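You operate a simulated robot arm through the tools that you are given. There is no shell and no other tool. Be economical: measure what you need, move in short steps, check, and stop when the job is done.

The job below is to be done with a simulated robot arm. You get a single attempt, and the scene is never put back.

## Task
Cap the tank on the turntable with foam and wrap it two turns.
Fine: under three turns; the roll arm ends swung clear of the tank; the other foam cap stays on the shelf.

It is judged by the outcome, as a careful person would: the job done as asked, and still so three seconds after it is handed in. It fails if anything else is knocked over, pushed out of place, dropped, spilled or broken. Lids that push on must go on centred and level and be pressed home; caps that screw on are set level and turned clockwise until they are tight.

## Robot
A 7-joint arm with a two-finger parallel gripper, fixed in place. Base frame: the origin is at the foot of the arm, x ahead of it, y to its left, z up. Units: m, degrees, N and s.
With the tool pointing down near the work surface it reaches from about 0.12 to 0.64 m from the base axis. Its first joint turns from -166.0 to 166.0 degrees. Payload 3.91 kg.
The tool frame sits at the grasp point between the pads (the TCP): z along the fingers, y along the line on which they close. The tips reach 0.03 m beyond it. The gripper opens to 0.11 m. The fingers are 0.02 m wide and 0.01 m thick; the gripper's body (0.048 by 0.112 m) begins 0.055 m behind the TCP.
Orientation is told as [roll, pitch, yaw] about the base's x, y, z axes, in that order, counted from this pose: with the fingers straight down and closing along the base's y, the tool's x points along the base's -x, its y along +y and its z along -z.

## Interface
- The arm moves only by the tool move_arm. Its argument "deltas" is a list of rows, each an object (a shift or turn left out is 0, a gripper value left out holds the last) with "rotation": the turn, a rotation vector about the base's x, y, z in units of 6 degrees (1.0 is 6 degrees), a list of three; "translation": the shift along the base's x, y, z in units of 30 mm (1.0 is 30 mm), a list of three; "jaw": the opening, from 0 (shut) to 1 (fully open). In form: [{"rotation": [rx, ry, rz], "translation": [tx, ty, tz], "jaw": jaw}, ...]. A call has 1 to 20 rows; each row shifts and turns the commanded pose from where the row before left it. A call with a number of a shift or a turn outside -1 to 1 is refused whole. Rows are played at 5 a second. More than 0.05 m and 8.6 degrees between two rows, or a gripper value outside its range, and nothing of the call is played. Where a pose cannot be reached the arm comes as near as it can. A force on the tool above 50 N (or 10 N above the force at the start of the call, whichever is more), or a blocked arm, ends the call early, and 0.2 s more pass. Each finger travels about 0.153 m/s and halts on what it meets, pressing with about 21 N; the grip force reading is that of the motor and also rises with nothing between the fingers. The clock runs only during rows and for 0.2 s after the last one: add rows that do not move to give the fingers time. The reply holds the time, the measured pose of the TCP, the force on the tool along the base axes, the opening and the grip force, in the units named above and with some noise.
- Cameras (640 x 400 px; columns grow to the right, rows downward): "scene" is fixed at [0.4002, -0.4933, 1.6617]; the picture's right is [0.98, 0.20, 0.00], its down [0.11, -0.54, -0.83] and it looks along [-0.17, 0.82, -0.55] (base axes); focal length 311 px, centre (320, 200). "wrist" rides on the gripper at [0.077, 0.007, -0.114] in the tool frame; the picture's right is [-0.09, 1.00, 0.00], its down [-0.80, -0.07, -0.59] and it looks along [-0.59, -0.05, 0.80] (tool axes); focal length 270 px, centre (320, 200). There is no depth. A picture from a camera that has moved, and an enlarged one, comes with that camera's place and axes in the base frame and with its lens. The place of the scene camera against the robot may be out by one fixed shift of up to 0.018 m in any direction.
- get_image(camera): a new picture of that camera. No time passes.
- raise_lower(by): slides the trunk up (or, below 0, down) by that many m; the arm rides with it, the base frame stays. It gives what a move gives, with no picture.
- zoom(camera, box): a new picture of the part [left, top, right, bottom] of that camera's present view, enlarged. No time passes.
- sign_off(): hands the job in; it is judged then, once.

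Work in short steps. Places have to be worked out from the pictures, the camera data and where the tool is seen: move nearer, look again, correct. Check each grasp and each placing, and mend what went wrong. You have 120 turns and 68 pictures in all, those below and enlarged ones among them. Open the gripper and draw the arm clear of the work before you hand the job in, unless the task says otherwise; then end with one line.

The tools are called after ">>>" by a JSON object that holds its "op" and its "data". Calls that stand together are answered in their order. move_arm: Moves the arm, as the interface text tells. Its arguments: {"type":"object","properties":{"deltas":{"type":"array"}},"required":["deltas"]} The other tools are called the same way: raise_lower (by) slides the trunk up or down; get_image (camera) takes a picture; zoom (camera, box) takes an enlarged picture of a part of a camera's view; sign_off () hands the job in.

At the start:

```text
time_s: 0.0
position: [0.1544, 0.4611, 1.2206]
ee_rot: [0.0, 0.0, 0.0]
ft_force: [-0.1, -0.6, -0.4]
grip_width: 0.1098
grasp_force: 0.0
trunk travel left (down, up): [-0.575, 0.035]
```

scene: 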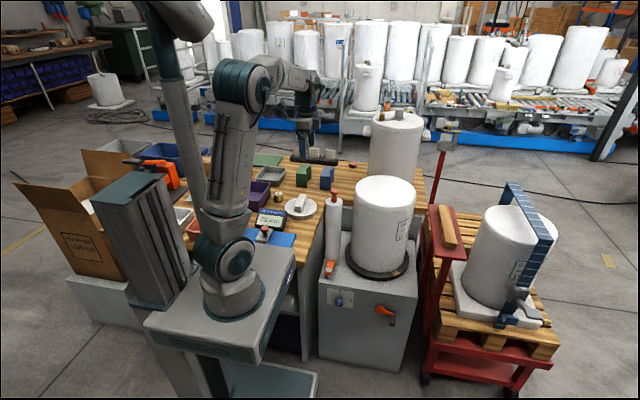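
wrist: 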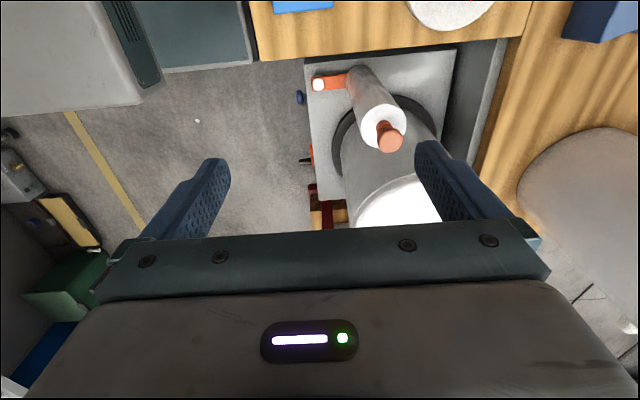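

I start by looking closer at the turntable, the tank and the shelf area.

>>> {"op": "zoom", "data": {"camera": "scene", "box": [300, 150, 460, 350]}}

>>> {"op": "zoom", "data": {"camera": "scene", "box": [80, 80, 340, 280]}}

>>> {"op": "zoom", "data": {"camera": "wrist", "box": [220, 0, 520, 230]}}

```text
2.00 times, centred on (380, 250) of scene
camera zoom: at [0.4002, -0.4933, 1.6617], right [0.98, 0.2, 0.0], down [0.11, -0.54, -0.83], along [-0.17, 0.82, -0.55], focal length 623 px, centre (200, 100)
```

zoom: 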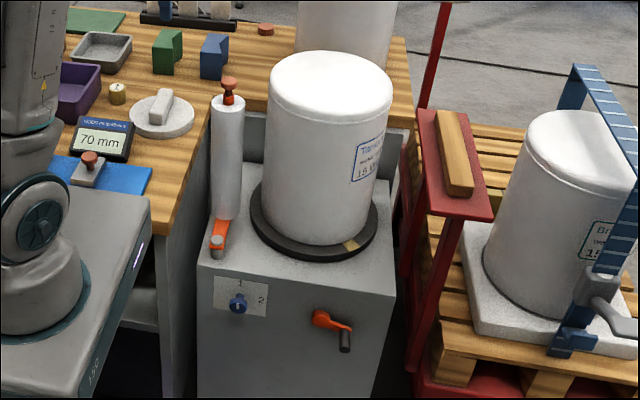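

```text
2.00 times, centred on (210, 180) of scene
camera zoom: at [0.4002, -0.4933, 1.6617], right [0.98, 0.2, 0.0], down [0.11, -0.54, -0.83], along [-0.17, 0.82, -0.55], focal length 623 px, centre (540, 240)
```

zoom: 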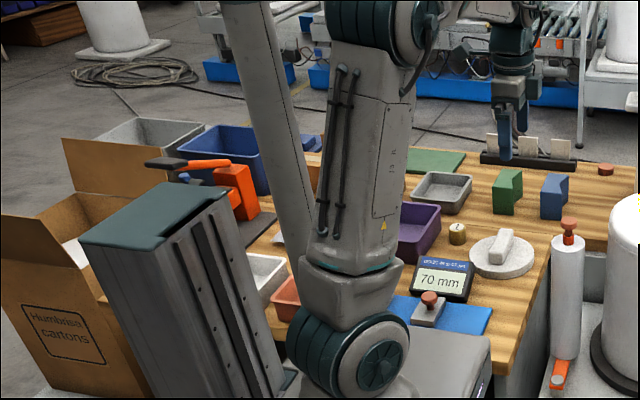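

```text
1.74 times, centred on (370, 115) of wrist
camera zoom: at [0.0766, 0.471, 1.335], right [0.09, 1.0, 0.0], down [0.8, -0.07, 0.59], along [0.59, -0.05, -0.8], focal length 470 px, centre (233, 348)
```

zoom: 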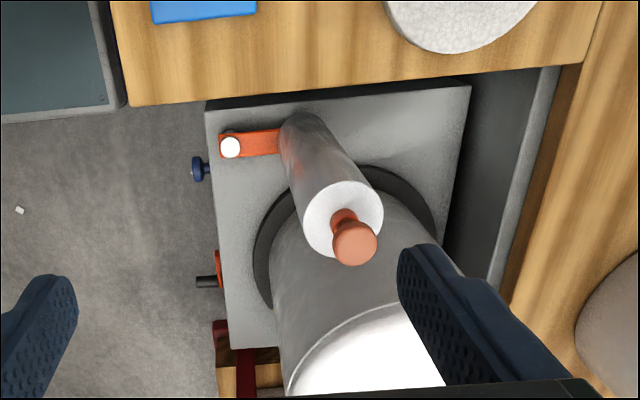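

I look more finely at the labels, the front panel, and the items on the bench.

>>> {"op": "zoom", "data": {"camera": "scene", "box": [310, 270, 420, 340]}}

>>> {"op": "zoom", "data": {"camera": "scene", "box": [240, 150, 350, 250]}}

>>> {"op": "zoom", "data": {"camera": "scene", "box": [370, 190, 430, 250]}}

```text
5.71 times, centred on (365, 305) of scene
camera zoom: at [0.4002, -0.4933, 1.6617], right [0.98, 0.2, 0.0], down [0.11, -0.54, -0.83], along [-0.17, 0.82, -0.55], focal length 1779 px, centre (63, -400)
```

zoom: 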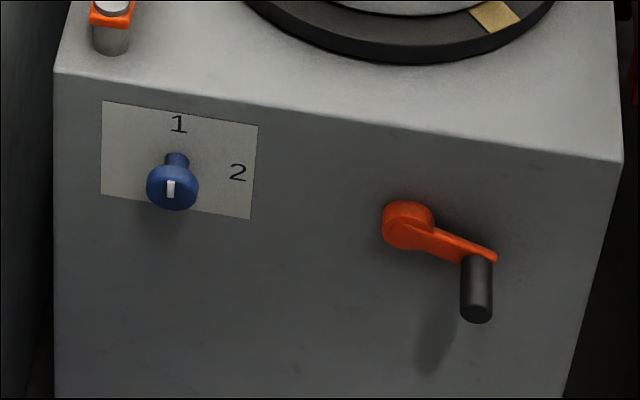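

```text
4.00 times, centred on (295, 200) of scene
camera zoom: at [0.4002, -0.4933, 1.6617], right [0.98, 0.2, 0.0], down [0.11, -0.54, -0.83], along [-0.17, 0.82, -0.55], focal length 1246 px, centre (420, 200)
```

zoom: 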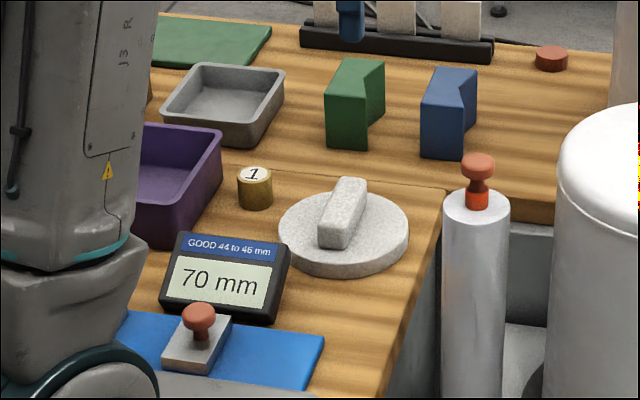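

```text
6.67 times, centred on (400, 220) of scene
camera zoom: at [0.4002, -0.4933, 1.6617], right [0.98, 0.2, 0.0], down [0.11, -0.54, -0.83], along [-0.17, 0.82, -0.55], focal length 2076 px, centre (-213, 67)
```

zoom: 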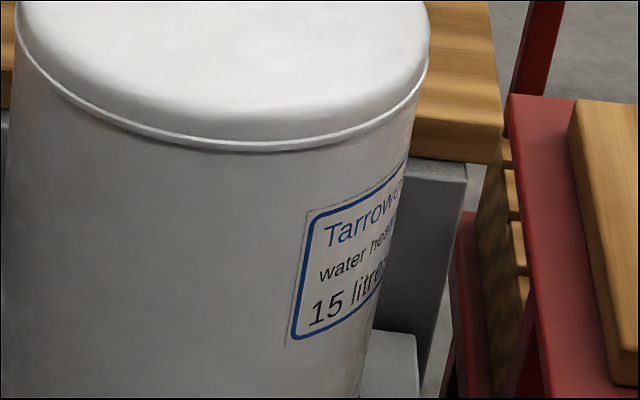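

The bench, the tank behind it and the red trolley need a closer look to find the second foam cap.

>>> {"op": "zoom", "data": {"camera": "scene", "box": [330, 80, 470, 190]}}

>>> {"op": "zoom", "data": {"camera": "scene", "box": [0, 130, 300, 400]}}

>>> {"op": "zoom", "data": {"camera": "scene", "box": [400, 170, 580, 370]}}

```text
3.64 times, centred on (400, 135) of scene
camera zoom: at [0.4002, -0.4933, 1.6617], right [0.98, 0.2, 0.0], down [0.11, -0.54, -0.83], along [-0.17, 0.82, -0.55], focal length 1132 px, centre (29, 436)
```

zoom: 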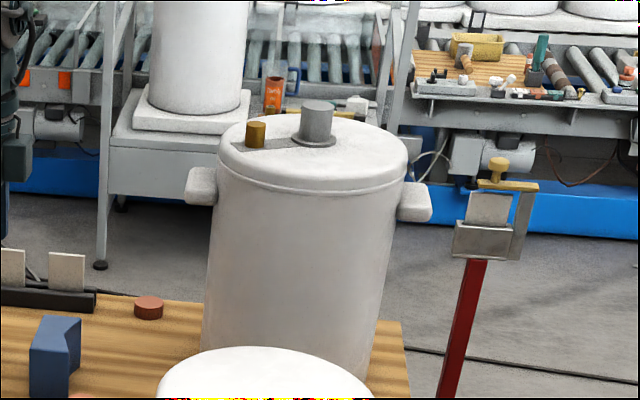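

```text
1.48 times, centred on (150, 265) of scene
camera zoom: at [0.4002, -0.4933, 1.6617], right [0.98, 0.2, 0.0], down [0.11, -0.54, -0.83], along [-0.17, 0.82, -0.55], focal length 461 px, centre (572, 104)
```

zoom: 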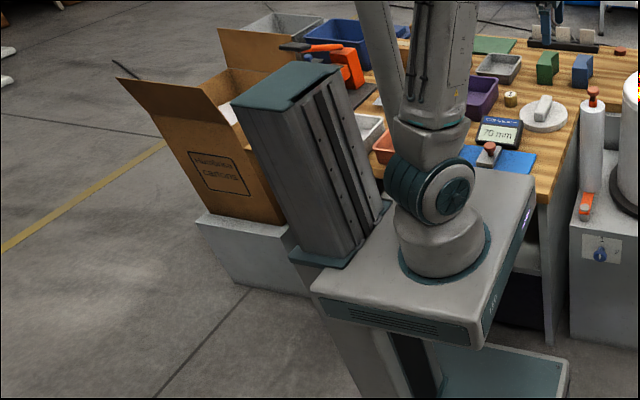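

```text
2.00 times, centred on (490, 270) of scene
camera zoom: at [0.4002, -0.4933, 1.6617], right [0.98, 0.2, 0.0], down [0.11, -0.54, -0.83], along [-0.17, 0.82, -0.55], focal length 623 px, centre (-20, 60)
```

zoom: 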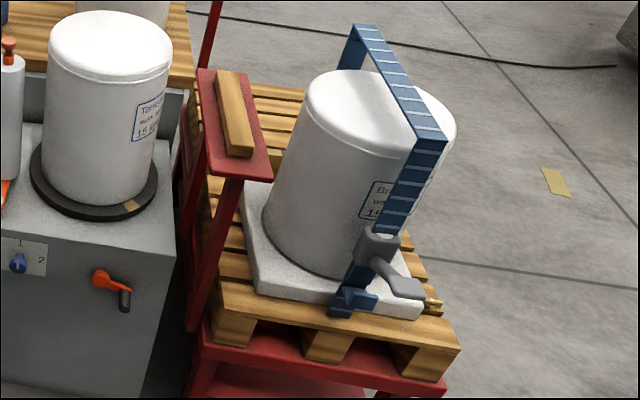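

The bench disc looks only ~0.15 m wide against a ~0.27 m tank, so I need more views. I turn the wrist to look toward the bench and tank from higher back.

>>> {"op": "move_arm", "data": {"deltas": [{"rotation": [0, 0, 1], "translation": [0, -1, 0]}, {"rotation": [0, 0, 1], "translation": [0, -1, 0]}, {"rotation": [0, 0, 1], "translation": [0, -1, 0]}, {"rotation": [0, 0, 1], "translation": [0, -1, 0]}, {"rotation": [0, 0, 1], "translation": [0, -1, 0]}, {"rotation": [0, 0, 1]}, {"rotation": [0, 0, 1]}, {"rotation": [0, 0, 1]}]}}

>>> {"op": "get_image", "data": {"camera": "wrist"}}

```text
time_s: 1.8
position: [0.1546, 0.3116, 1.2216]
ee_rot: [0.1, 0.0, 48.1]
ft_force: [0.2, 0.1, -0.5]
grip_width: 0.11
grasp_force: 0.0
trunk travel left (down, up): [-0.575, 0.035]
```

```text
56 pictures are left
camera wrist: at [0.0976, 0.2614, 1.3354], right [-0.68, 0.73, 0.0], down [0.59, 0.55, 0.59], along [0.43, 0.41, -0.8], focal length 270 px, centre (320, 200)
```

wrist: 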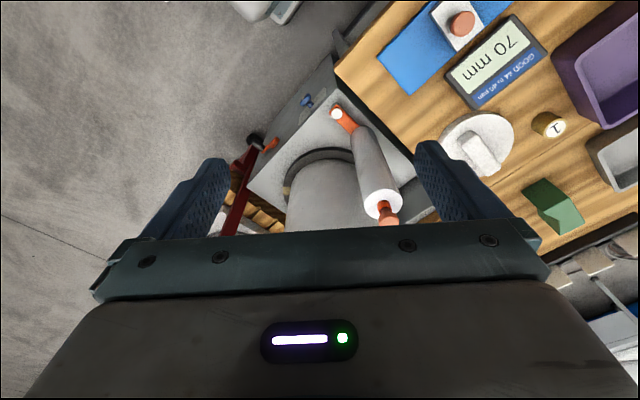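

I look under the bench for a shelf, and at the conveyors' near area.

>>> {"op": "zoom", "data": {"camera": "scene", "box": [260, 220, 340, 370]}}

>>> {"op": "zoom", "data": {"camera": "scene", "box": [330, 50, 640, 150]}}

```text
2.67 times, centred on (300, 295) of scene
camera zoom: at [0.4002, -0.4933, 1.6617], right [0.98, 0.2, 0.0], down [0.11, -0.54, -0.83], along [-0.17, 0.82, -0.55], focal length 830 px, centre (373, -53)
```

zoom: 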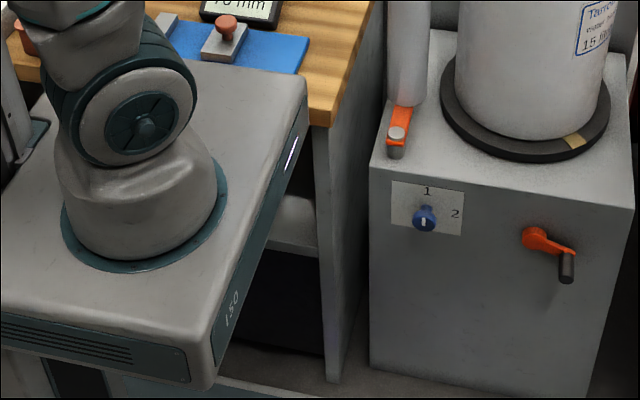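

```text
2.06 times, centred on (485, 100) of scene
camera zoom: at [0.4002, -0.4933, 1.6617], right [0.98, 0.2, 0.0], down [0.11, -0.54, -0.83], along [-0.17, 0.82, -0.55], focal length 643 px, centre (-21, 406)
```

zoom: 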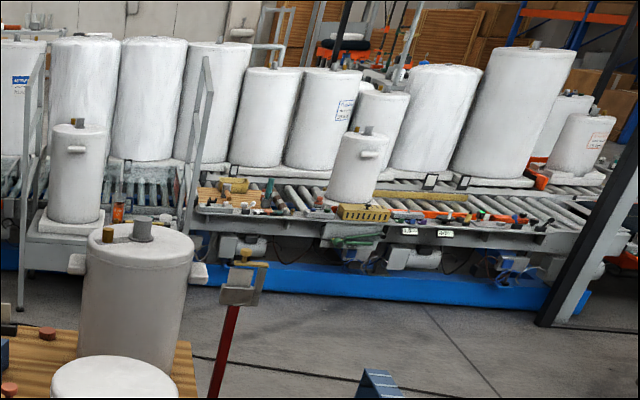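

I move so the camera hangs over the tank, to see its top and judge its diameter (yaw 90, near x=0.42, y=0.48).

>>> {"op": "move_arm", "data": {"deltas": [{"rotation": [0, 0, 1], "translation": [1, 0.7, 0]}, {"rotation": [0, 0, 1], "translation": [1, 0.7, 0]}, {"rotation": [0, 0, 1], "translation": [1, 0.7, 0]}, {"rotation": [0, 0, 1], "translation": [1, 0.7, 0]}, {"rotation": [0, 0, 1], "translation": [1, 0.7, 0]}, {"rotation": [0, 0, 1], "translation": [1, 0.7, 0]}, {"rotation": [0, 0, 1], "translation": [1, 0.7, 0]}, {"translation": [1, 0.7, 0]}, {"translation": [1, 0.6, 0]}, {}]}}

>>> {"op": "get_image", "data": {"camera": "wrist"}}

>>> {"op": "get_image", "data": {"camera": "scene"}}

```text
time_s: 4.0
position: [0.4237, 0.4968, 1.2211]
ee_rot: [0.0, 0.0, 90.0]
ft_force: [0.4, -0.2, 0.2]
grip_width: 0.11
grasp_force: 0.1
trunk travel left (down, up): [-0.575, 0.035]
```

```text
53 pictures are left
camera wrist: at [0.4158, 0.4228, 1.335], right [-1.0, 0.09, 0.0], down [0.07, 0.8, 0.59], along [0.05, 0.59, -0.8], focal length 270 px, centre (320, 200)
```

wrist: 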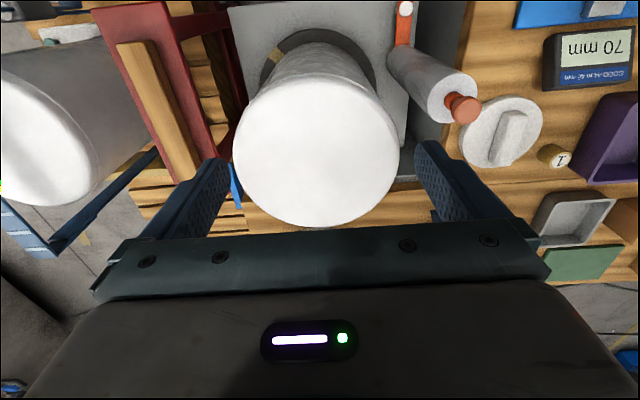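

```text
52 pictures are left
```

scene: 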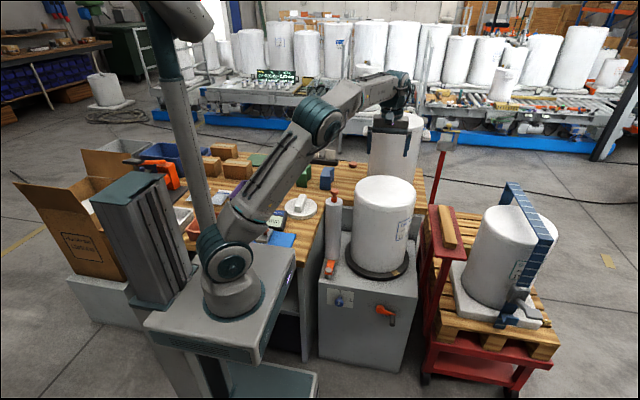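

The arm reaches this far. I zoom on the tank top and bench disc in this view.

>>> {"op": "zoom", "data": {"camera": "wrist", "box": [220, 0, 420, 235]}}

>>> {"op": "zoom", "data": {"camera": "wrist", "box": [390, 0, 640, 230]}}

```text
1.70 times, centred on (320, 118) of wrist
camera zoom: at [0.4158, 0.4228, 1.335], right [-1.0, 0.09, 0.0], down [0.07, 0.8, 0.59], along [0.05, 0.59, -0.8], focal length 460 px, centre (320, 340)
```

zoom: 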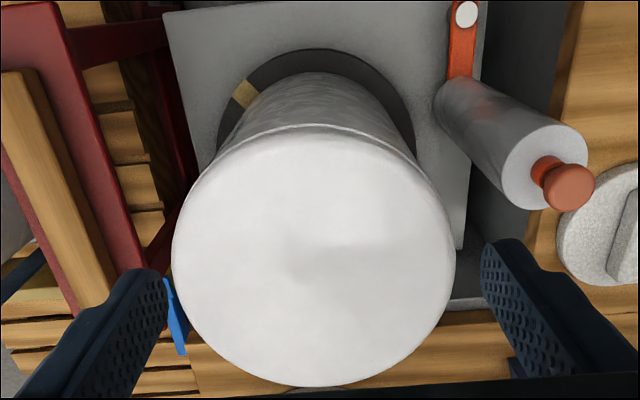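

```text
1.74 times, centred on (515, 115) of wrist
camera zoom: at [0.4158, 0.4228, 1.335], right [-1.0, 0.09, 0.0], down [0.07, 0.8, 0.59], along [0.05, 0.59, -0.8], focal length 470 px, centre (-19, 348)
```

zoom: 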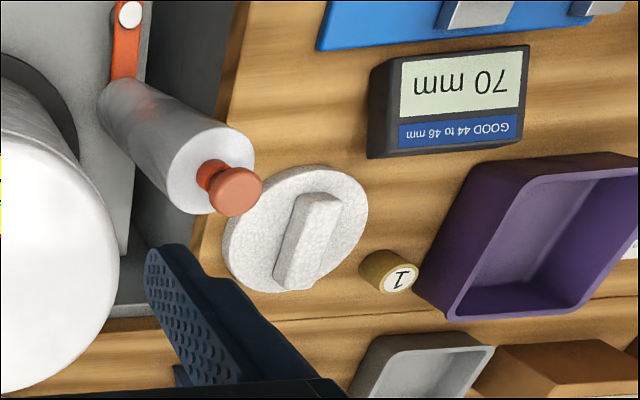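

I look over the rest of the bench (looking toward -x, +y) to see whether another cap is there.

>>> {"op": "move_arm", "data": {"deltas": [{"rotation": [0, 0, 1], "translation": [-1, 0, 0]}, {"rotation": [0, 0, 1], "translation": [-1, 0, 0]}, {"rotation": [0, 0, 1], "translation": [-1, 0, 0]}, {"rotation": [0, 0, 1], "translation": [-1, 0, 0]}, {"rotation": [0, 0, 1], "translation": [-1, 0, 0]}, {"rotation": [0, 0, 1], "translation": [-1, 0, 0]}, {"rotation": [0, 0, 1], "translation": [-1, 0, 0]}, {"rotation": [0, 0, 0], "translation": [-1, 0, 0]}, {"rotation": [0, 0, 0], "translation": [-1, 0, 0]}, {"rotation": [0, 0, 0], "translation": [-1, 0, 0]}]}}

>>> {"op": "get_image", "data": {"camera": "wrist"}}

```text
time_s: 6.2
position: [0.1224, 0.4989, 1.2195]
ee_rot: [-0.1, -0.1, 132.0]
ft_force: [0.6, 0.1, -0.4]
grip_width: 0.1101
grasp_force: 0.0
trunk travel left (down, up): [-0.575, 0.035]
```

```text
49 pictures are left
camera wrist: at [0.1684, 0.4396, 1.3338], right [-0.8, -0.6, 0.0], down [-0.48, 0.64, 0.59], along [-0.36, 0.47, -0.8], focal length 270 px, centre (320, 200)
```

wrist: 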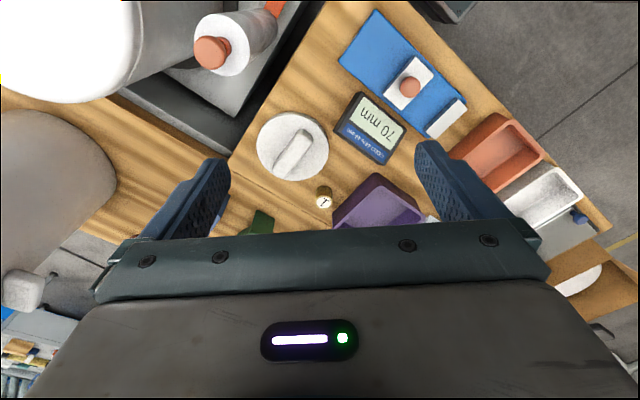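

A white round thing appears at the far right of this picture (toward -x); I zoom on it from both cameras.

>>> {"op": "zoom", "data": {"camera": "scene", "box": [0, 130, 200, 310]}}

>>> {"op": "zoom", "data": {"camera": "wrist", "box": [420, 80, 640, 340]}}

```text
2.22 times, centred on (100, 220) of scene
camera zoom: at [0.4002, -0.4933, 1.6617], right [0.98, 0.2, 0.0], down [0.11, -0.54, -0.83], along [-0.17, 0.82, -0.55], focal length 692 px, centre (809, 156)
```

zoom: 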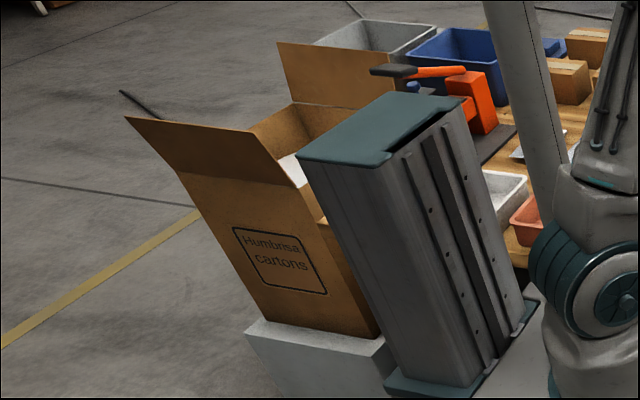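

```text
1.54 times, centred on (530, 210) of wrist
camera zoom: at [0.1684, 0.4396, 1.3338], right [-0.8, -0.6, 0.0], down [-0.48, 0.64, 0.59], along [-0.36, 0.47, -0.8], focal length 416 px, centre (-3, 185)
```

zoom: 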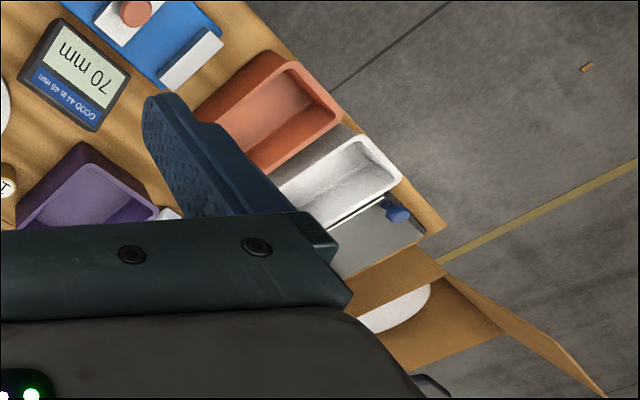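

Only the bench disc has a foam texture and grip bar within reach; I judge it at about (0.06, 0.68), bar along y. Before grasping I test whether the arm reaches above the tank centre with tool down.

>>> {"op": "move_arm", "data": {"deltas": [{"rotation": [0, 0, -1], "translation": [1, 0, 0]}, {"rotation": [0, 0, -1], "translation": [1, 0, 0]}, {"rotation": [0, 0, -1], "translation": [1, 0, 0]}, {"rotation": [0, 0, -1], "translation": [1, 0.3, 0]}, {"rotation": [0, 0, -1], "translation": [1, 0.3, 0]}, {"rotation": [0, 0, -1], "translation": [1, 0.3, 0]}, {"rotation": [0, 0, -1], "translation": [1, 0.5, 0]}, {"translation": [1, 0.5, 0]}, {"translation": [1, 0.5, 0]}, {"translation": [1, 0.5, 0]}, {"translation": [0, 0.6, 0]}, {}]}}

>>> {"op": "get_image", "data": {"camera": "scene"}}

```text
time_s: 8.8
position: [0.4118, 0.5716, 1.2172]
ee_rot: [0.0, 0.0, 90.0]
ft_force: [-1.2, 0.2, 0.4]
grip_width: 0.1099
grasp_force: 0.2
out of reach, approached as far as the arm can: row 10, 11
trunk travel left (down, up): [-0.575, 0.035]
```

```text
46 pictures are left
```

scene: 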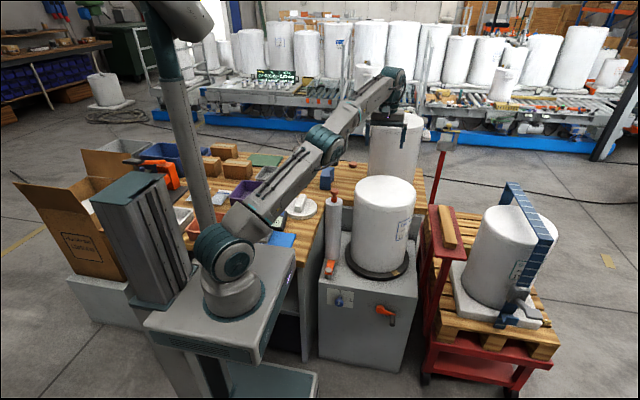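

Reach stops at 0.705 m here, but lower it will extend. A wrist picture here gives a second, precise sight of the tank top.

>>> {"op": "get_image", "data": {"camera": "wrist"}}

```text
45 pictures are left
camera wrist: at [0.4039, 0.4986, 1.3312], right [-1.0, 0.09, 0.0], down [0.07, 0.8, 0.59], along [0.05, 0.59, -0.8], focal length 270 px, centre (320, 200)
```

wrist: 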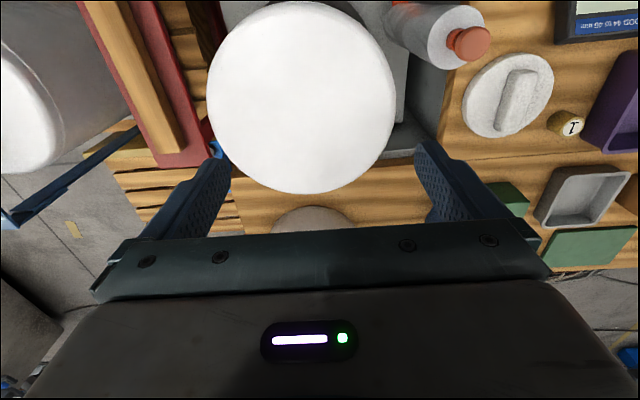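

Triangulated: tank top centre (0.435, 0.613), z≈0.985, diameter 0.235; foam cap at (0.054, 0.677), top about z≈0.79. I go above the cap and look closer.

>>> {"op": "move_arm", "data": {"deltas": [{"translation": [-1, 0, 0]}, {"translation": [-1, 0, 0]}, {"translation": [-1, 0, 0]}, {"translation": [-1, 0, 0]}, {"translation": [-1, 0, 0]}, {"translation": [-1, 0, 0]}, {"translation": [-1, 0, 0]}, {"translation": [-1, 0, 0]}, {"translation": [-1, 0, 0]}, {"translation": [-1, 0, -0.5]}, {"translation": [-1, 0, -1]}, {"translation": [-1, 0, -1]}, {"translation": [0, 0, -1]}, {"translation": [0, 0, -1]}, {}]}}

>>> {"op": "get_image", "data": {"camera": "wrist"}}

```text
time_s: 12.0
position: [0.0507, 0.573, 1.0832]
ee_rot: [0.0, 0.1, 90.0]
ft_force: [-0.5, 0.8, 0.5]
grip_width: 0.1099
grasp_force: 0.0
trunk travel left (down, up): [-0.575, 0.035]
```

```text
44 pictures are left
camera wrist: at [0.0428, 0.4992, 1.1964], right [-1.0, 0.09, 0.0], down [0.07, 0.8, 0.59], along [0.05, 0.59, -0.8], focal length 270 px, centre (320, 200)
```

wrist: 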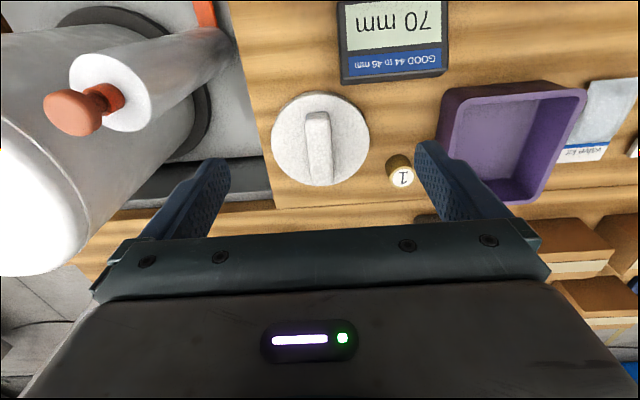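

The cap centre comes out at (0.057, 0.678) again with its bar along y. I descend toward it with open fingers straddling the bar in x, stopping above it.

>>> {"op": "move_arm", "data": {"deltas": [{"translation": [0.2, 1, 0]}, {"translation": [0, 1, 0]}, {"translation": [0, 1, -1]}, {"translation": [0, 0.5, -1]}, {"translation": [0, 0, -1]}, {"translation": [0, 0, -1]}, {"translation": [0, 0, -1]}, {"translation": [0, 0, -1]}, {"translation": [0, 0, -0.7]}, {}]}}

>>> {"op": "get_image", "data": {"camera": "wrist"}}

>>> {"op": "zoom", "data": {"camera": "scene", "box": [260, 140, 360, 240]}}

```text
time_s: 14.2
position: [0.0616, 0.6778, 0.883]
ee_rot: [0.0, 0.0, 90.0]
ft_force: [0.9, -0.1, 0.5]
grip_width: 0.1099
grasp_force: 0.0
trunk travel left (down, up): [-0.575, 0.035]
```

```text
43 pictures are left
camera wrist: at [0.0533, 0.604, 0.9966], right [-1.0, 0.09, 0.0], down [0.07, 0.8, 0.59], along [0.05, 0.59, -0.8], focal length 270 px, centre (320, 200)
```

wrist: 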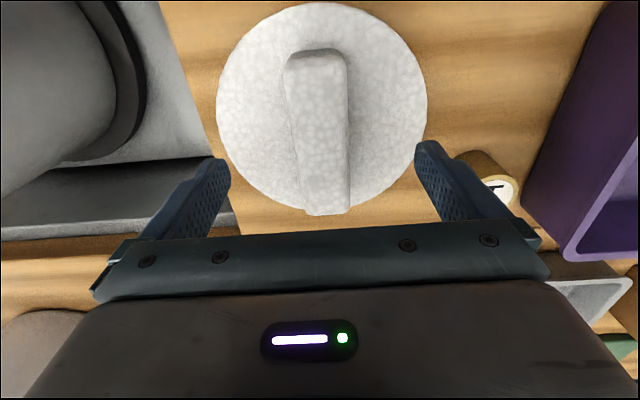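

```text
4.00 times, centred on (310, 190) of scene
camera zoom: at [0.4002, -0.4933, 1.6617], right [0.98, 0.2, 0.0], down [0.11, -0.54, -0.83], along [-0.17, 0.82, -0.55], focal length 1246 px, centre (360, 240)
```

zoom: 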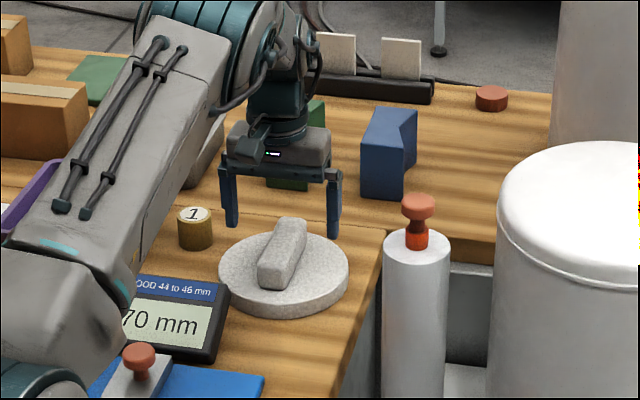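

The bar's centre is nearer y=0.685, x=0.058. I correct and go down until the tips are just above the disc.

>>> {"op": "move_arm", "data": {"deltas": [{"translation": [-0.1, 0.24, -0.6]}, {"translation": [0, 0, -0.6]}, {"translation": [0, 0, -0.4]}, {}]}}

>>> {"op": "get_image", "data": {"camera": "wrist"}}

>>> {"op": "zoom", "data": {"camera": "scene", "box": [270, 160, 350, 230]}}

```text
time_s: 15.2
position: [0.0561, 0.6851, 0.8349]
ee_rot: [0.0, 0.0, 90.0]
ft_force: [0.5, 0.4, 0.1]
grip_width: 0.1101
grasp_force: 0.0
trunk travel left (down, up): [-0.575, 0.035]
```

```text
41 pictures are left
camera wrist: at [0.0484, 0.6113, 0.9487], right [-1.0, 0.09, 0.0], down [0.07, 0.8, 0.59], along [0.05, 0.59, -0.8], focal length 270 px, centre (320, 200)
```

wrist: 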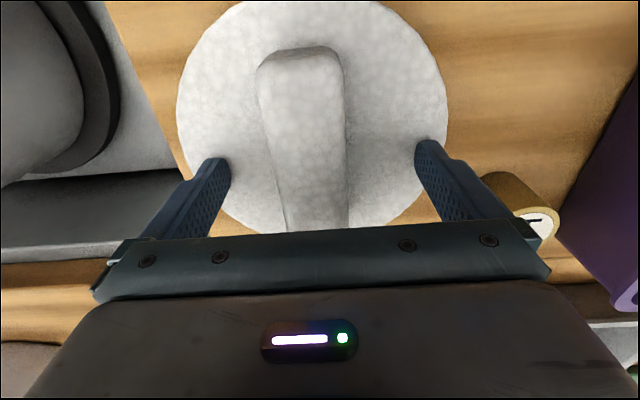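

```text
5.71 times, centred on (310, 195) of scene
camera zoom: at [0.4002, -0.4933, 1.6617], right [0.98, 0.2, 0.0], down [0.11, -0.54, -0.83], along [-0.17, 0.82, -0.55], focal length 1779 px, centre (377, 229)
```

zoom: 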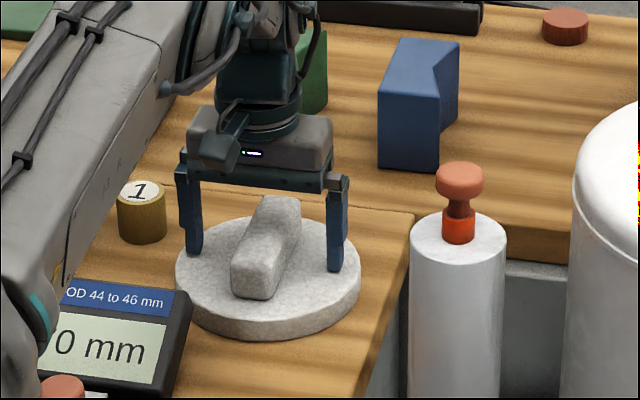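

Fingers straddle the bar, bar is aligned with y. I lower another 8 mm and close.

>>> {"op": "move_arm", "data": {"deltas": [{"translation": [0.05, 0, -0.27]}, {"jaw": 0.6}, {"jaw": 0.3}, {"jaw": 0}, {"jaw": 0}, {"jaw": 0}]}}

```text
time_s: 16.6
position: [0.0603, 0.6861, 0.833]
ee_rot: [-0.1, -0.7, 89.9]
ft_force: [9.8, 2.3, 45.5]
grip_width: 0.0357
grasp_force: 20.8
trunk travel left (down, up): [-0.575, 0.035]
```

It grips at 35.7 mm; the 45 N upward means the tips bear on the disc. I lift, which relieves it.

>>> {"op": "move_arm", "data": {"deltas": [{"translation": [0, 0, 0.4]}, {"translation": [0, 0, 0.6]}, {"translation": [0, 0, 1]}, {"translation": [0, 0, 1]}, {"translation": [0, 0, 1]}, {}]}}

>>> {"op": "get_image", "data": {"camera": "scene"}}

```text
time_s: 18.0
position: [0.0573, 0.6857, 0.9457]
ee_rot: [0.0, 0.1, 89.9]
ft_force: [0.2, -0.5, 0.4]
grip_width: 0.0354
grasp_force: 21.2
trunk travel left (down, up): [-0.575, 0.035]
```

```text
39 pictures are left
```

scene: 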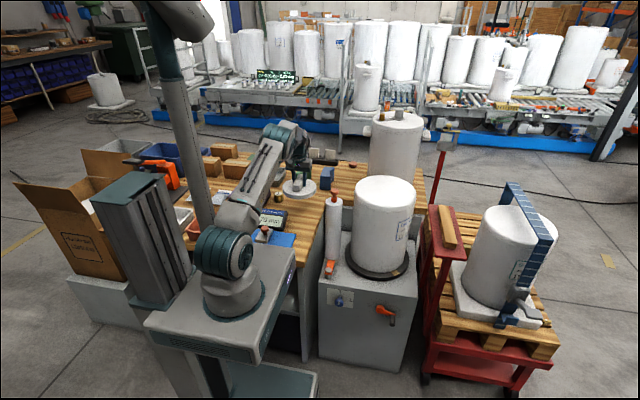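

The cap is held and lifted. I raise it to clear the roll knob (0.985) and carry it toward the tank axis (0.435, 0.613).

>>> {"op": "move_arm", "data": {"deltas": [{"translation": [0, 0, 1]}, {"translation": [0, 0, 1]}, {"translation": [0, 0, 1]}, {"translation": [0, 0, 1]}, {"translation": [0, 0, 1]}, {"translation": [0, 0, 0.5]}, {"translation": [1, 0, 0]}, {"translation": [1, 0, 0]}, {"translation": [1, 0, 0]}, {"translation": [1, 0, 0]}, {"translation": [1, 0, 0]}, {"translation": [1, 0, 0]}, {"translation": [1, -0.4, 0]}, {"translation": [1, -0.5, 0]}, {"translation": [1, -0.5, 0]}, {"translation": [1, -0.5, 0]}, {"translation": [1, -0.5, 0]}, {}]}}

>>> {"op": "get_image", "data": {"camera": "wrist"}}

```text
time_s: 21.8
position: [0.3872, 0.6129, 1.109]
ee_rot: [0.0, 0.0, 90.0]
ft_force: [0.5, 1.1, -1.5]
grip_width: 0.0356
grasp_force: 20.8
trunk travel left (down, up): [-0.575, 0.035]
```

```text
38 pictures are left
camera wrist: at [0.3787, 0.5384, 1.2239], right [-1.0, 0.09, 0.0], down [0.07, 0.8, 0.59], along [0.05, 0.59, -0.8], focal length 270 px, centre (320, 200)
```

wrist: 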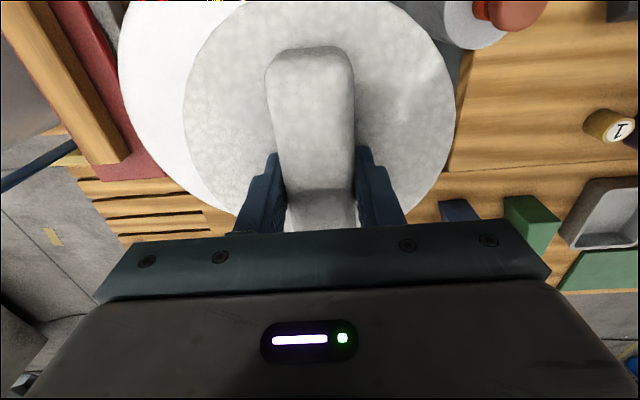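

Reach is fine. I shift the last 48 mm in x and lower partway, then look.

>>> {"op": "move_arm", "data": {"deltas": [{"translation": [0.8, 0, 0]}, {"translation": [0.8, 0, 0]}, {"translation": [0, 0, -0.6]}, {}]}}

>>> {"op": "get_image", "data": {"camera": "wrist"}}

>>> {"op": "zoom", "data": {"camera": "scene", "box": [335, 130, 435, 220]}}

```text
time_s: 22.8
position: [0.4331, 0.6059, 1.092]
ee_rot: [0.0, 0.2, 90.0]
ft_force: [0.3, -0.1, -0.5]
grip_width: 0.0357
grasp_force: 21.1
out of reach, approached as far as the arm can: row 2
trunk travel left (down, up): [-0.575, 0.035]
```

```text
37 pictures are left
camera wrist: at [0.4265, 0.5318, 1.2058], right [-1.0, 0.09, 0.0], down [0.07, 0.8, 0.59], along [0.05, 0.59, -0.81], focal length 270 px, centre (320, 200)
```

wrist: 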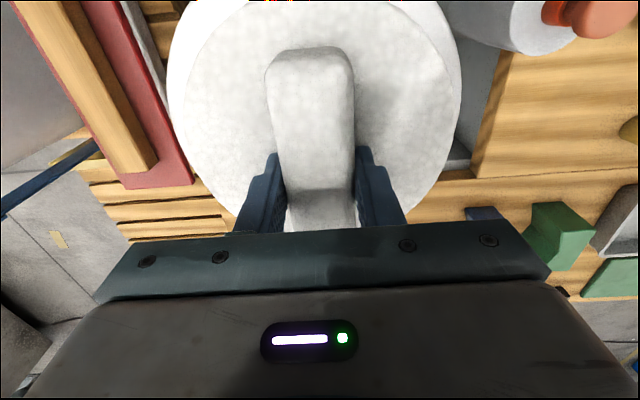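

```text
4.44 times, centred on (385, 175) of scene
camera zoom: at [0.4002, -0.4933, 1.6617], right [0.98, 0.2, 0.0], down [0.11, -0.54, -0.83], along [-0.17, 0.82, -0.55], focal length 1384 px, centre (31, 311)
```

zoom: 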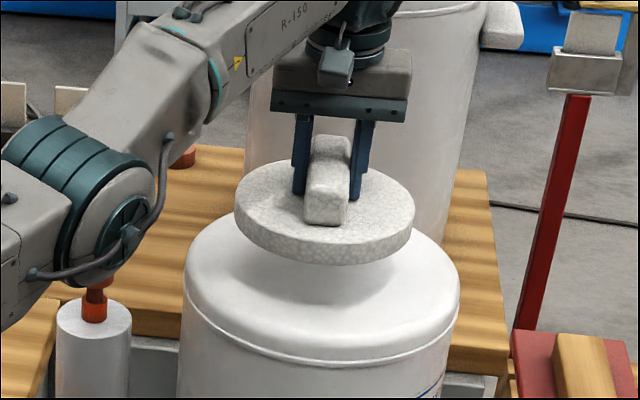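

Limit reached at 0.746 m; the cap is about 5 mm short in x and 7 mm in y. Raising the trunk 30 mm brings the shoulder closer to wrist height and should extend reach.

>>> {"op": "raise_lower", "data": {"by": 0.033}}

>>> {"op": "move_arm", "data": {"deltas": [{"translation": [0, 0, -0.6]}, {"translation": [0.2, 0.25, -0.5]}, {}]}}

```text
time_s: 23.6
position: [0.4345, 0.6064, 1.1249]
ee_rot: [0.1, 0.1, 90.0]
ft_force: [0.1, 1.0, -0.6]
grip_width: 0.0356
grasp_force: 20.5
trunk travel left (down, up): [-0.608, 0.002]
```

```text
time_s: 24.4
position: [0.4391, 0.6125, 1.0924]
ee_rot: [0.0, 0.1, 90.1]
ft_force: [-0.2, -0.1, -0.8]
grip_width: 0.0355
grasp_force: 21.1
out of reach, approached as far as the arm can: row 1, 2
trunk travel left (down, up): [-0.608, 0.002]
```

Now at (0.439, 0.6125). I lower in small steps until contact.

>>> {"op": "move_arm", "data": {"deltas": [{"translation": [0, 0, -0.3]}, {"translation": [0, 0, -0.2]}, {"translation": [0, 0, -0.2]}, {}]}}

>>> {"op": "zoom", "data": {"camera": "scene", "box": [335, 130, 435, 220]}}

```text
time_s: 25.4
position: [0.4377, 0.6128, 1.0718]
ee_rot: [0.0, 0.2, 89.9]
ft_force: [-0.5, 0.3, 0.0]
grip_width: 0.0353
grasp_force: 21.1
trunk travel left (down, up): [-0.608, 0.002]
```

```text
4.44 times, centred on (385, 175) of scene
camera zoom: at [0.4002, -0.4933, 1.6617], right [0.98, 0.2, 0.0], down [0.11, -0.54, -0.83], along [-0.17, 0.82, -0.55], focal length 1384 px, centre (31, 311)
```

zoom: 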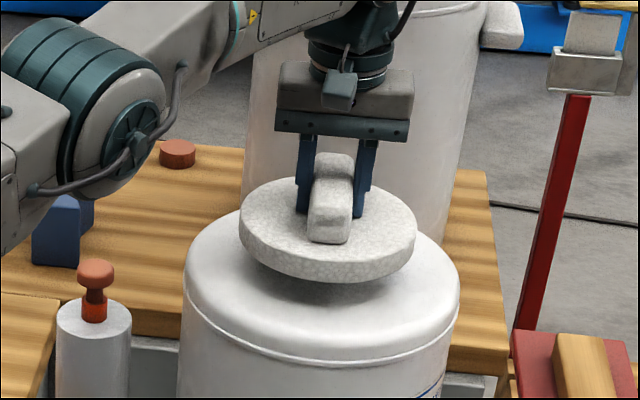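

Still ~15 mm above and well centred (the 6 px offset matches perspective). I lower further, watching force.

>>> {"op": "move_arm", "data": {"deltas": [{"translation": [0, 0, -0.2]}, {"translation": [0, 0, -0.15]}, {"translation": [0, 0, -0.1]}, {}]}}

```text
time_s: 26.4
position: [0.4402, 0.6131, 1.0564]
ee_rot: [0.0, 0.1, 90.0]
ft_force: [0.2, -0.7, -0.6]
grip_width: 0.0354
grasp_force: 21.2
trunk travel left (down, up): [-0.608, 0.002]
```

>>> {"op": "zoom", "data": {"camera": "scene", "box": [345, 145, 425, 205]}}

>>> {"op": "move_arm", "data": {"deltas": [{"translation": [-0.08, 0, -0.12]}, {"translation": [0, 0, -0.1]}, {}]}}

```text
6.67 times, centred on (385, 175) of scene
camera zoom: at [0.4002, -0.4933, 1.6617], right [0.98, 0.2, 0.0], down [0.11, -0.54, -0.83], along [-0.17, 0.82, -0.55], focal length 2076 px, centre (-113, 367)
```

zoom: 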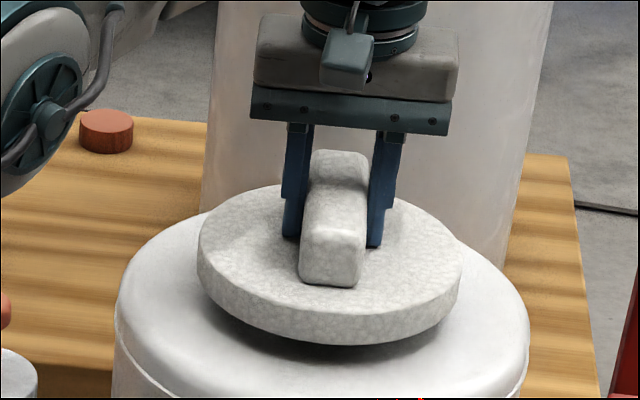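

```text
time_s: 27.2
position: [0.4371, 0.614, 1.0491]
ee_rot: [0.1, 0.1, 90.0]
ft_force: [-0.1, -1.0, -0.3]
grip_width: 0.0356
grasp_force: 21.0
trunk travel left (down, up): [-0.608, 0.002]
```

Not touching yet at 1.049; continue down in 3–4 mm steps.

>>> {"op": "move_arm", "data": {"deltas": [{"translation": [0, 0, -0.12]}, {"translation": [0, 0, -0.12]}, {"translation": [0, 0, -0.12]}, {}]}}

>>> {"op": "zoom", "data": {"camera": "scene", "box": [345, 145, 425, 205]}}

```text
time_s: 28.2
position: [0.4379, 0.6135, 1.0392]
ee_rot: [0.1, 0.1, 90.0]
ft_force: [0.8, 0.4, 0.0]
grip_width: 0.0353
grasp_force: 21.1
trunk travel left (down, up): [-0.608, 0.002]
```

```text
6.67 times, centred on (385, 175) of scene
camera zoom: at [0.4002, -0.4933, 1.6617], right [0.98, 0.2, 0.0], down [0.11, -0.54, -0.83], along [-0.17, 0.82, -0.55], focal length 2076 px, centre (-113, 367)
```

zoom: 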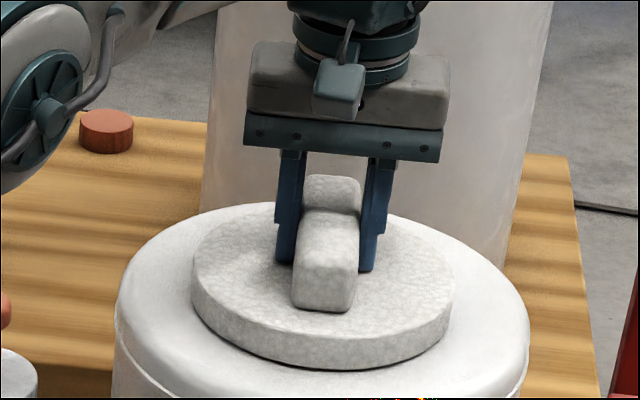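

Centred by eye, nearly touching. I keep going down until force shows.

>>> {"op": "move_arm", "data": {"deltas": [{"translation": [-0.08, 0, -0.1]}, {"translation": [0, 0, -0.1]}, {"translation": [0, 0, -0.1]}, {}]}}

```text
time_s: 29.2
position: [0.4361, 0.6124, 1.0373]
ee_rot: [-0.2, -0.6, 89.9]
ft_force: [6.6, 5.1, 41.4]
grip_width: 0.0357
grasp_force: 21.0
trunk travel left (down, up): [-0.608, 0.002]
```

Contact at 1.037, pressed with ~41 N. I ease the command up 6 mm to relieve, then open slowly.

>>> {"op": "move_arm", "data": {"deltas": [{"translation": [0, 0, 0.18]}, {"jaw": 0.45}, {"jaw": 0.6}, {"jaw": 0.75}, {}]}}

>>> {"op": "zoom", "data": {"camera": "scene", "box": [345, 145, 425, 205]}}

```text
time_s: 30.4
position: [0.4323, 0.6118, 1.0374]
ee_rot: [-0.1, -0.1, 89.9]
ft_force: [-8.4, 2.1, 21.2]
grip_width: 0.0789
grasp_force: 0.1
trunk travel left (down, up): [-0.608, 0.002]
```

```text
6.67 times, centred on (385, 175) of scene
camera zoom: at [0.4002, -0.4933, 1.6617], right [0.98, 0.2, 0.0], down [0.11, -0.54, -0.83], along [-0.17, 0.82, -0.55], focal length 2076 px, centre (-113, 367)
```

zoom: 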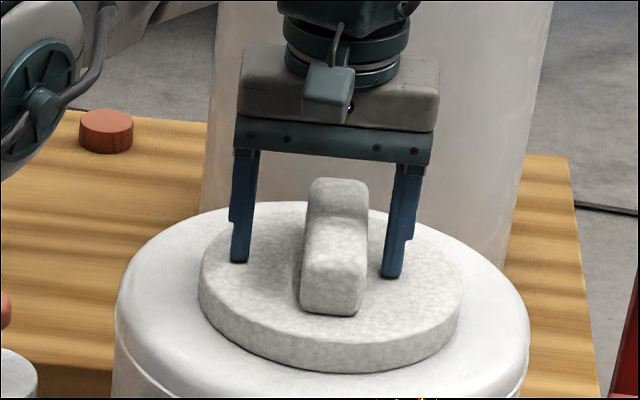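

Fingertips are resting on the disc, and the cap appears ~4 mm to +x. I lift straight off and look from above.

>>> {"op": "move_arm", "data": {"deltas": [{"translation": [0, 0, 0.4]}, {"translation": [0, 0, 0.8], "jaw": 1}, {"translation": [0, 0, 1]}, {"translation": [0, -0.5, 1]}, {"translation": [0, -1, 0.5]}, {}]}}

>>> {"op": "get_image", "data": {"camera": "wrist"}}

```text
time_s: 31.8
position: [0.4359, 0.5688, 1.1447]
ee_rot: [0.0, 0.1, 90.0]
ft_force: [0.6, 0.8, 0.7]
grip_width: 0.1102
grasp_force: 0.1
trunk travel left (down, up): [-0.608, 0.002]
```

```text
31 pictures are left
camera wrist: at [0.4276, 0.4944, 1.2599], right [-1.0, 0.09, 0.0], down [0.07, 0.8, 0.59], along [0.05, 0.59, -0.81], focal length 270 px, centre (320, 200)
```

wrist: 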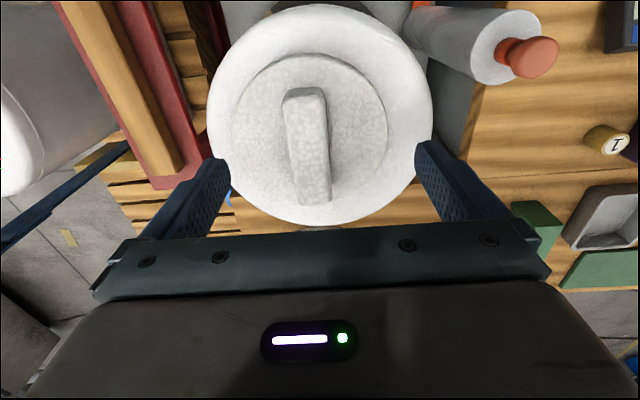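

The wrist view hints the cap is off-centre toward +x; I zoom to measure.

>>> {"op": "zoom", "data": {"camera": "wrist", "box": [190, 0, 450, 235]}}

>>> {"op": "zoom", "data": {"camera": "scene", "box": [345, 145, 425, 205]}}

```text
1.70 times, centred on (320, 118) of wrist
camera zoom: at [0.4276, 0.4944, 1.2599], right [-1.0, 0.09, 0.0], down [0.07, 0.8, 0.59], along [0.05, 0.59, -0.81], focal length 460 px, centre (320, 340)
```

zoom: 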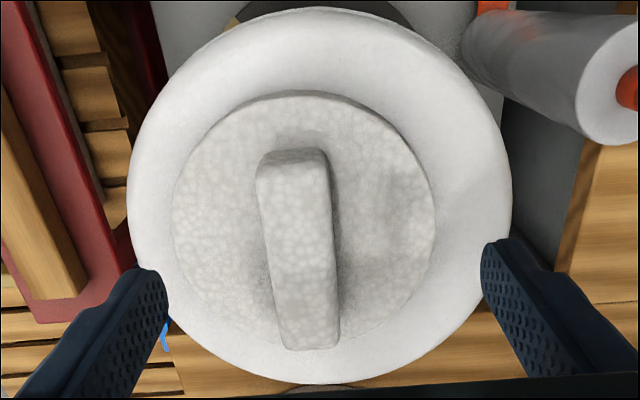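

```text
6.67 times, centred on (385, 175) of scene
camera zoom: at [0.4002, -0.4933, 1.6617], right [0.98, 0.2, 0.0], down [0.11, -0.54, -0.83], along [-0.17, 0.82, -0.55], focal length 2076 px, centre (-113, 367)
```

zoom: 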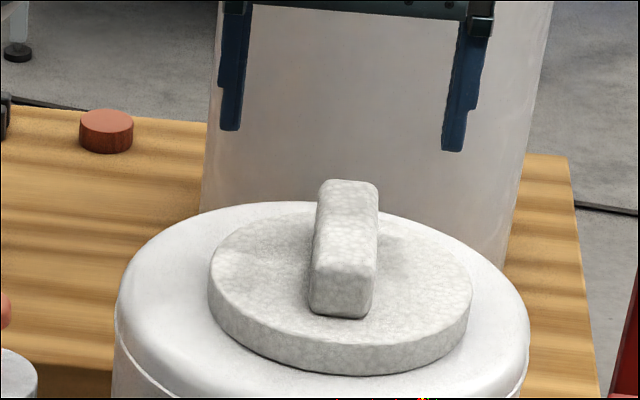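

Cap sits ~10 mm too far in +x and ~9 mm short in y (centre ≈ (0.445, 0.608) vs tank (0.435, 0.617)); the tips dragged it. I regrasp a little higher, at its bar, without touching the disc.

>>> {"op": "move_arm", "data": {"deltas": [{"translation": [0.3, 1, 0]}, {"translation": [0, 0.3, -1]}, {"translation": [0, 0, -1]}, {"translation": [0, 0, -1]}, {"translation": [0, 0, -0.25]}, {}]}}

>>> {"op": "get_image", "data": {"camera": "wrist"}}

```text
time_s: 33.2
position: [0.4469, 0.6131, 1.0505]
ee_rot: [0.0, 0.2, 90.1]
ft_force: [-0.3, 0.1, 0.0]
grip_width: 0.1102
grasp_force: 0.1
out of reach, approached as far as the arm can: row 2, 3, 4
trunk travel left (down, up): [-0.608, 0.002]
```

```text
28 pictures are left
camera wrist: at [0.4399, 0.5394, 1.1646], right [-1.0, 0.09, 0.0], down [0.07, 0.8, 0.59], along [0.05, 0.59, -0.81], focal length 270 px, centre (320, 200)
```

wrist: 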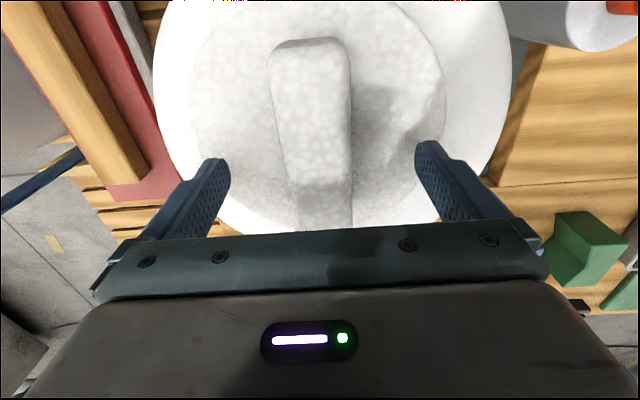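

Bar lies centred between fingers. Lower 8 mm and close.

>>> {"op": "move_arm", "data": {"deltas": [{"translation": [0, 0, -0.25]}, {"jaw": 0.5}, {"jaw": 0.3}, {"jaw": 0}, {"jaw": 0}, {}]}}

```text
time_s: 34.6
position: [0.4482, 0.6139, 1.0424]
ee_rot: [0.1, 0.2, 90.0]
ft_force: [0.7, 0.7, 0.0]
grip_width: 0.0355
grasp_force: 21.3
trunk travel left (down, up): [-0.608, 0.002]
```

Gripped with no residual force. Lift ~9 mm, shift −12 mm x and +9 mm y, then look.

>>> {"op": "move_arm", "data": {"deltas": [{"translation": [0, 0, 0.3]}, {"translation": [-0.4, 0.3, 0]}, {}]}}

>>> {"op": "zoom", "data": {"camera": "wrist", "box": [140, 0, 540, 250]}}

```text
time_s: 35.4
position: [0.434, 0.6219, 1.0525]
ee_rot: [0.1, 0.2, 90.0]
ft_force: [-0.2, -0.1, 0.8]
grip_width: 0.0357
grasp_force: 21.1
trunk travel left (down, up): [-0.608, 0.002]
```

```text
1.60 times, centred on (340, 125) of wrist
camera zoom: at [0.426, 0.5473, 1.1667], right [-1.0, 0.09, 0.0], down [0.07, 0.8, 0.59], along [0.05, 0.59, -0.81], focal length 432 px, centre (288, 320)
```

zoom: 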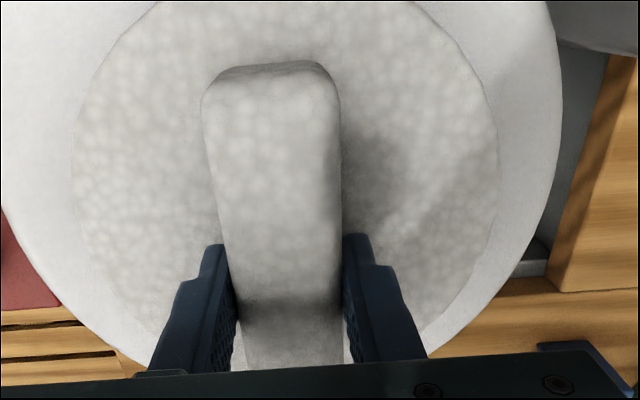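

Gaps on both sides are now equal (~70 vs 65 px). Lower to contact.

>>> {"op": "move_arm", "data": {"deltas": [{"translation": [0, 0, -0.2]}, {"translation": [0, 0, -0.15]}, {"translation": [0, 0, -0.12]}, {}]}}

```text
time_s: 36.4
position: [0.4345, 0.6214, 1.0418]
ee_rot: [0.0, -0.1, 90.0]
ft_force: [0.0, 2.1, 18.6]
grip_width: 0.0359
grasp_force: 21.4
trunk travel left (down, up): [-0.608, 0.002]
```

Pressed at 18.6 N. I ease 3 mm so the force is near zero, then open and lift straight off.

>>> {"op": "move_arm", "data": {"deltas": [{"translation": [0, 0, 0.1]}, {"jaw": 0.4}, {"jaw": 0.5}, {"jaw": 0.7}, {"translation": [0, 0, 0.5], "jaw": 0.8}, {"translation": [0, 0, 1], "jaw": 1}, {"translation": [0, -0.5, 1]}, {"translation": [0, -1, 0.5]}, {}]}}

>>> {"op": "zoom", "data": {"camera": "wrist", "box": [190, 0, 450, 235]}}

>>> {"op": "zoom", "data": {"camera": "scene", "box": [345, 145, 425, 205]}}

```text
time_s: 38.4
position: [0.4349, 0.5778, 1.13]
ee_rot: [0.0, 0.1, 90.0]
ft_force: [-1.6, 0.4, 0.0]
grip_width: 0.1101
grasp_force: 0.1
trunk travel left (down, up): [-0.608, 0.002]
```

```text
1.70 times, centred on (320, 118) of wrist
camera zoom: at [0.4272, 0.5034, 1.2443], right [-1.0, 0.09, 0.0], down [0.07, 0.8, 0.59], along [0.05, 0.59, -0.81], focal length 460 px, centre (320, 340)
```

zoom: 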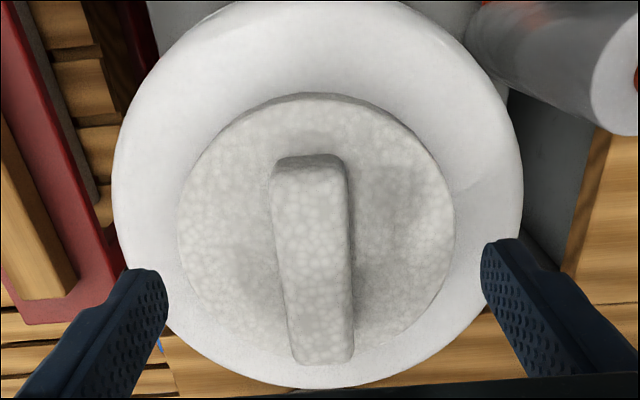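

```text
6.67 times, centred on (385, 175) of scene
camera zoom: at [0.4002, -0.4933, 1.6617], right [0.98, 0.2, 0.0], down [0.11, -0.54, -0.83], along [-0.17, 0.82, -0.55], focal length 2076 px, centre (-113, 367)
```

zoom: 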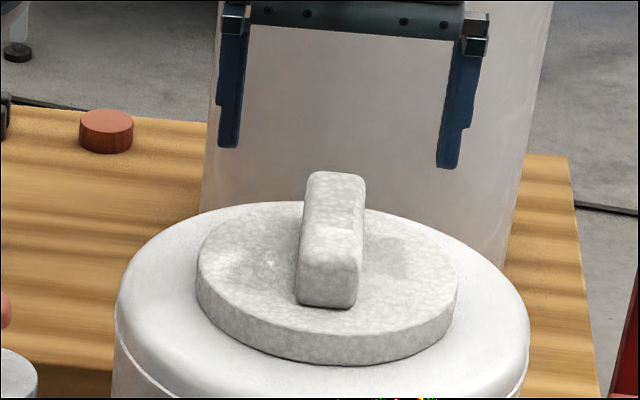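

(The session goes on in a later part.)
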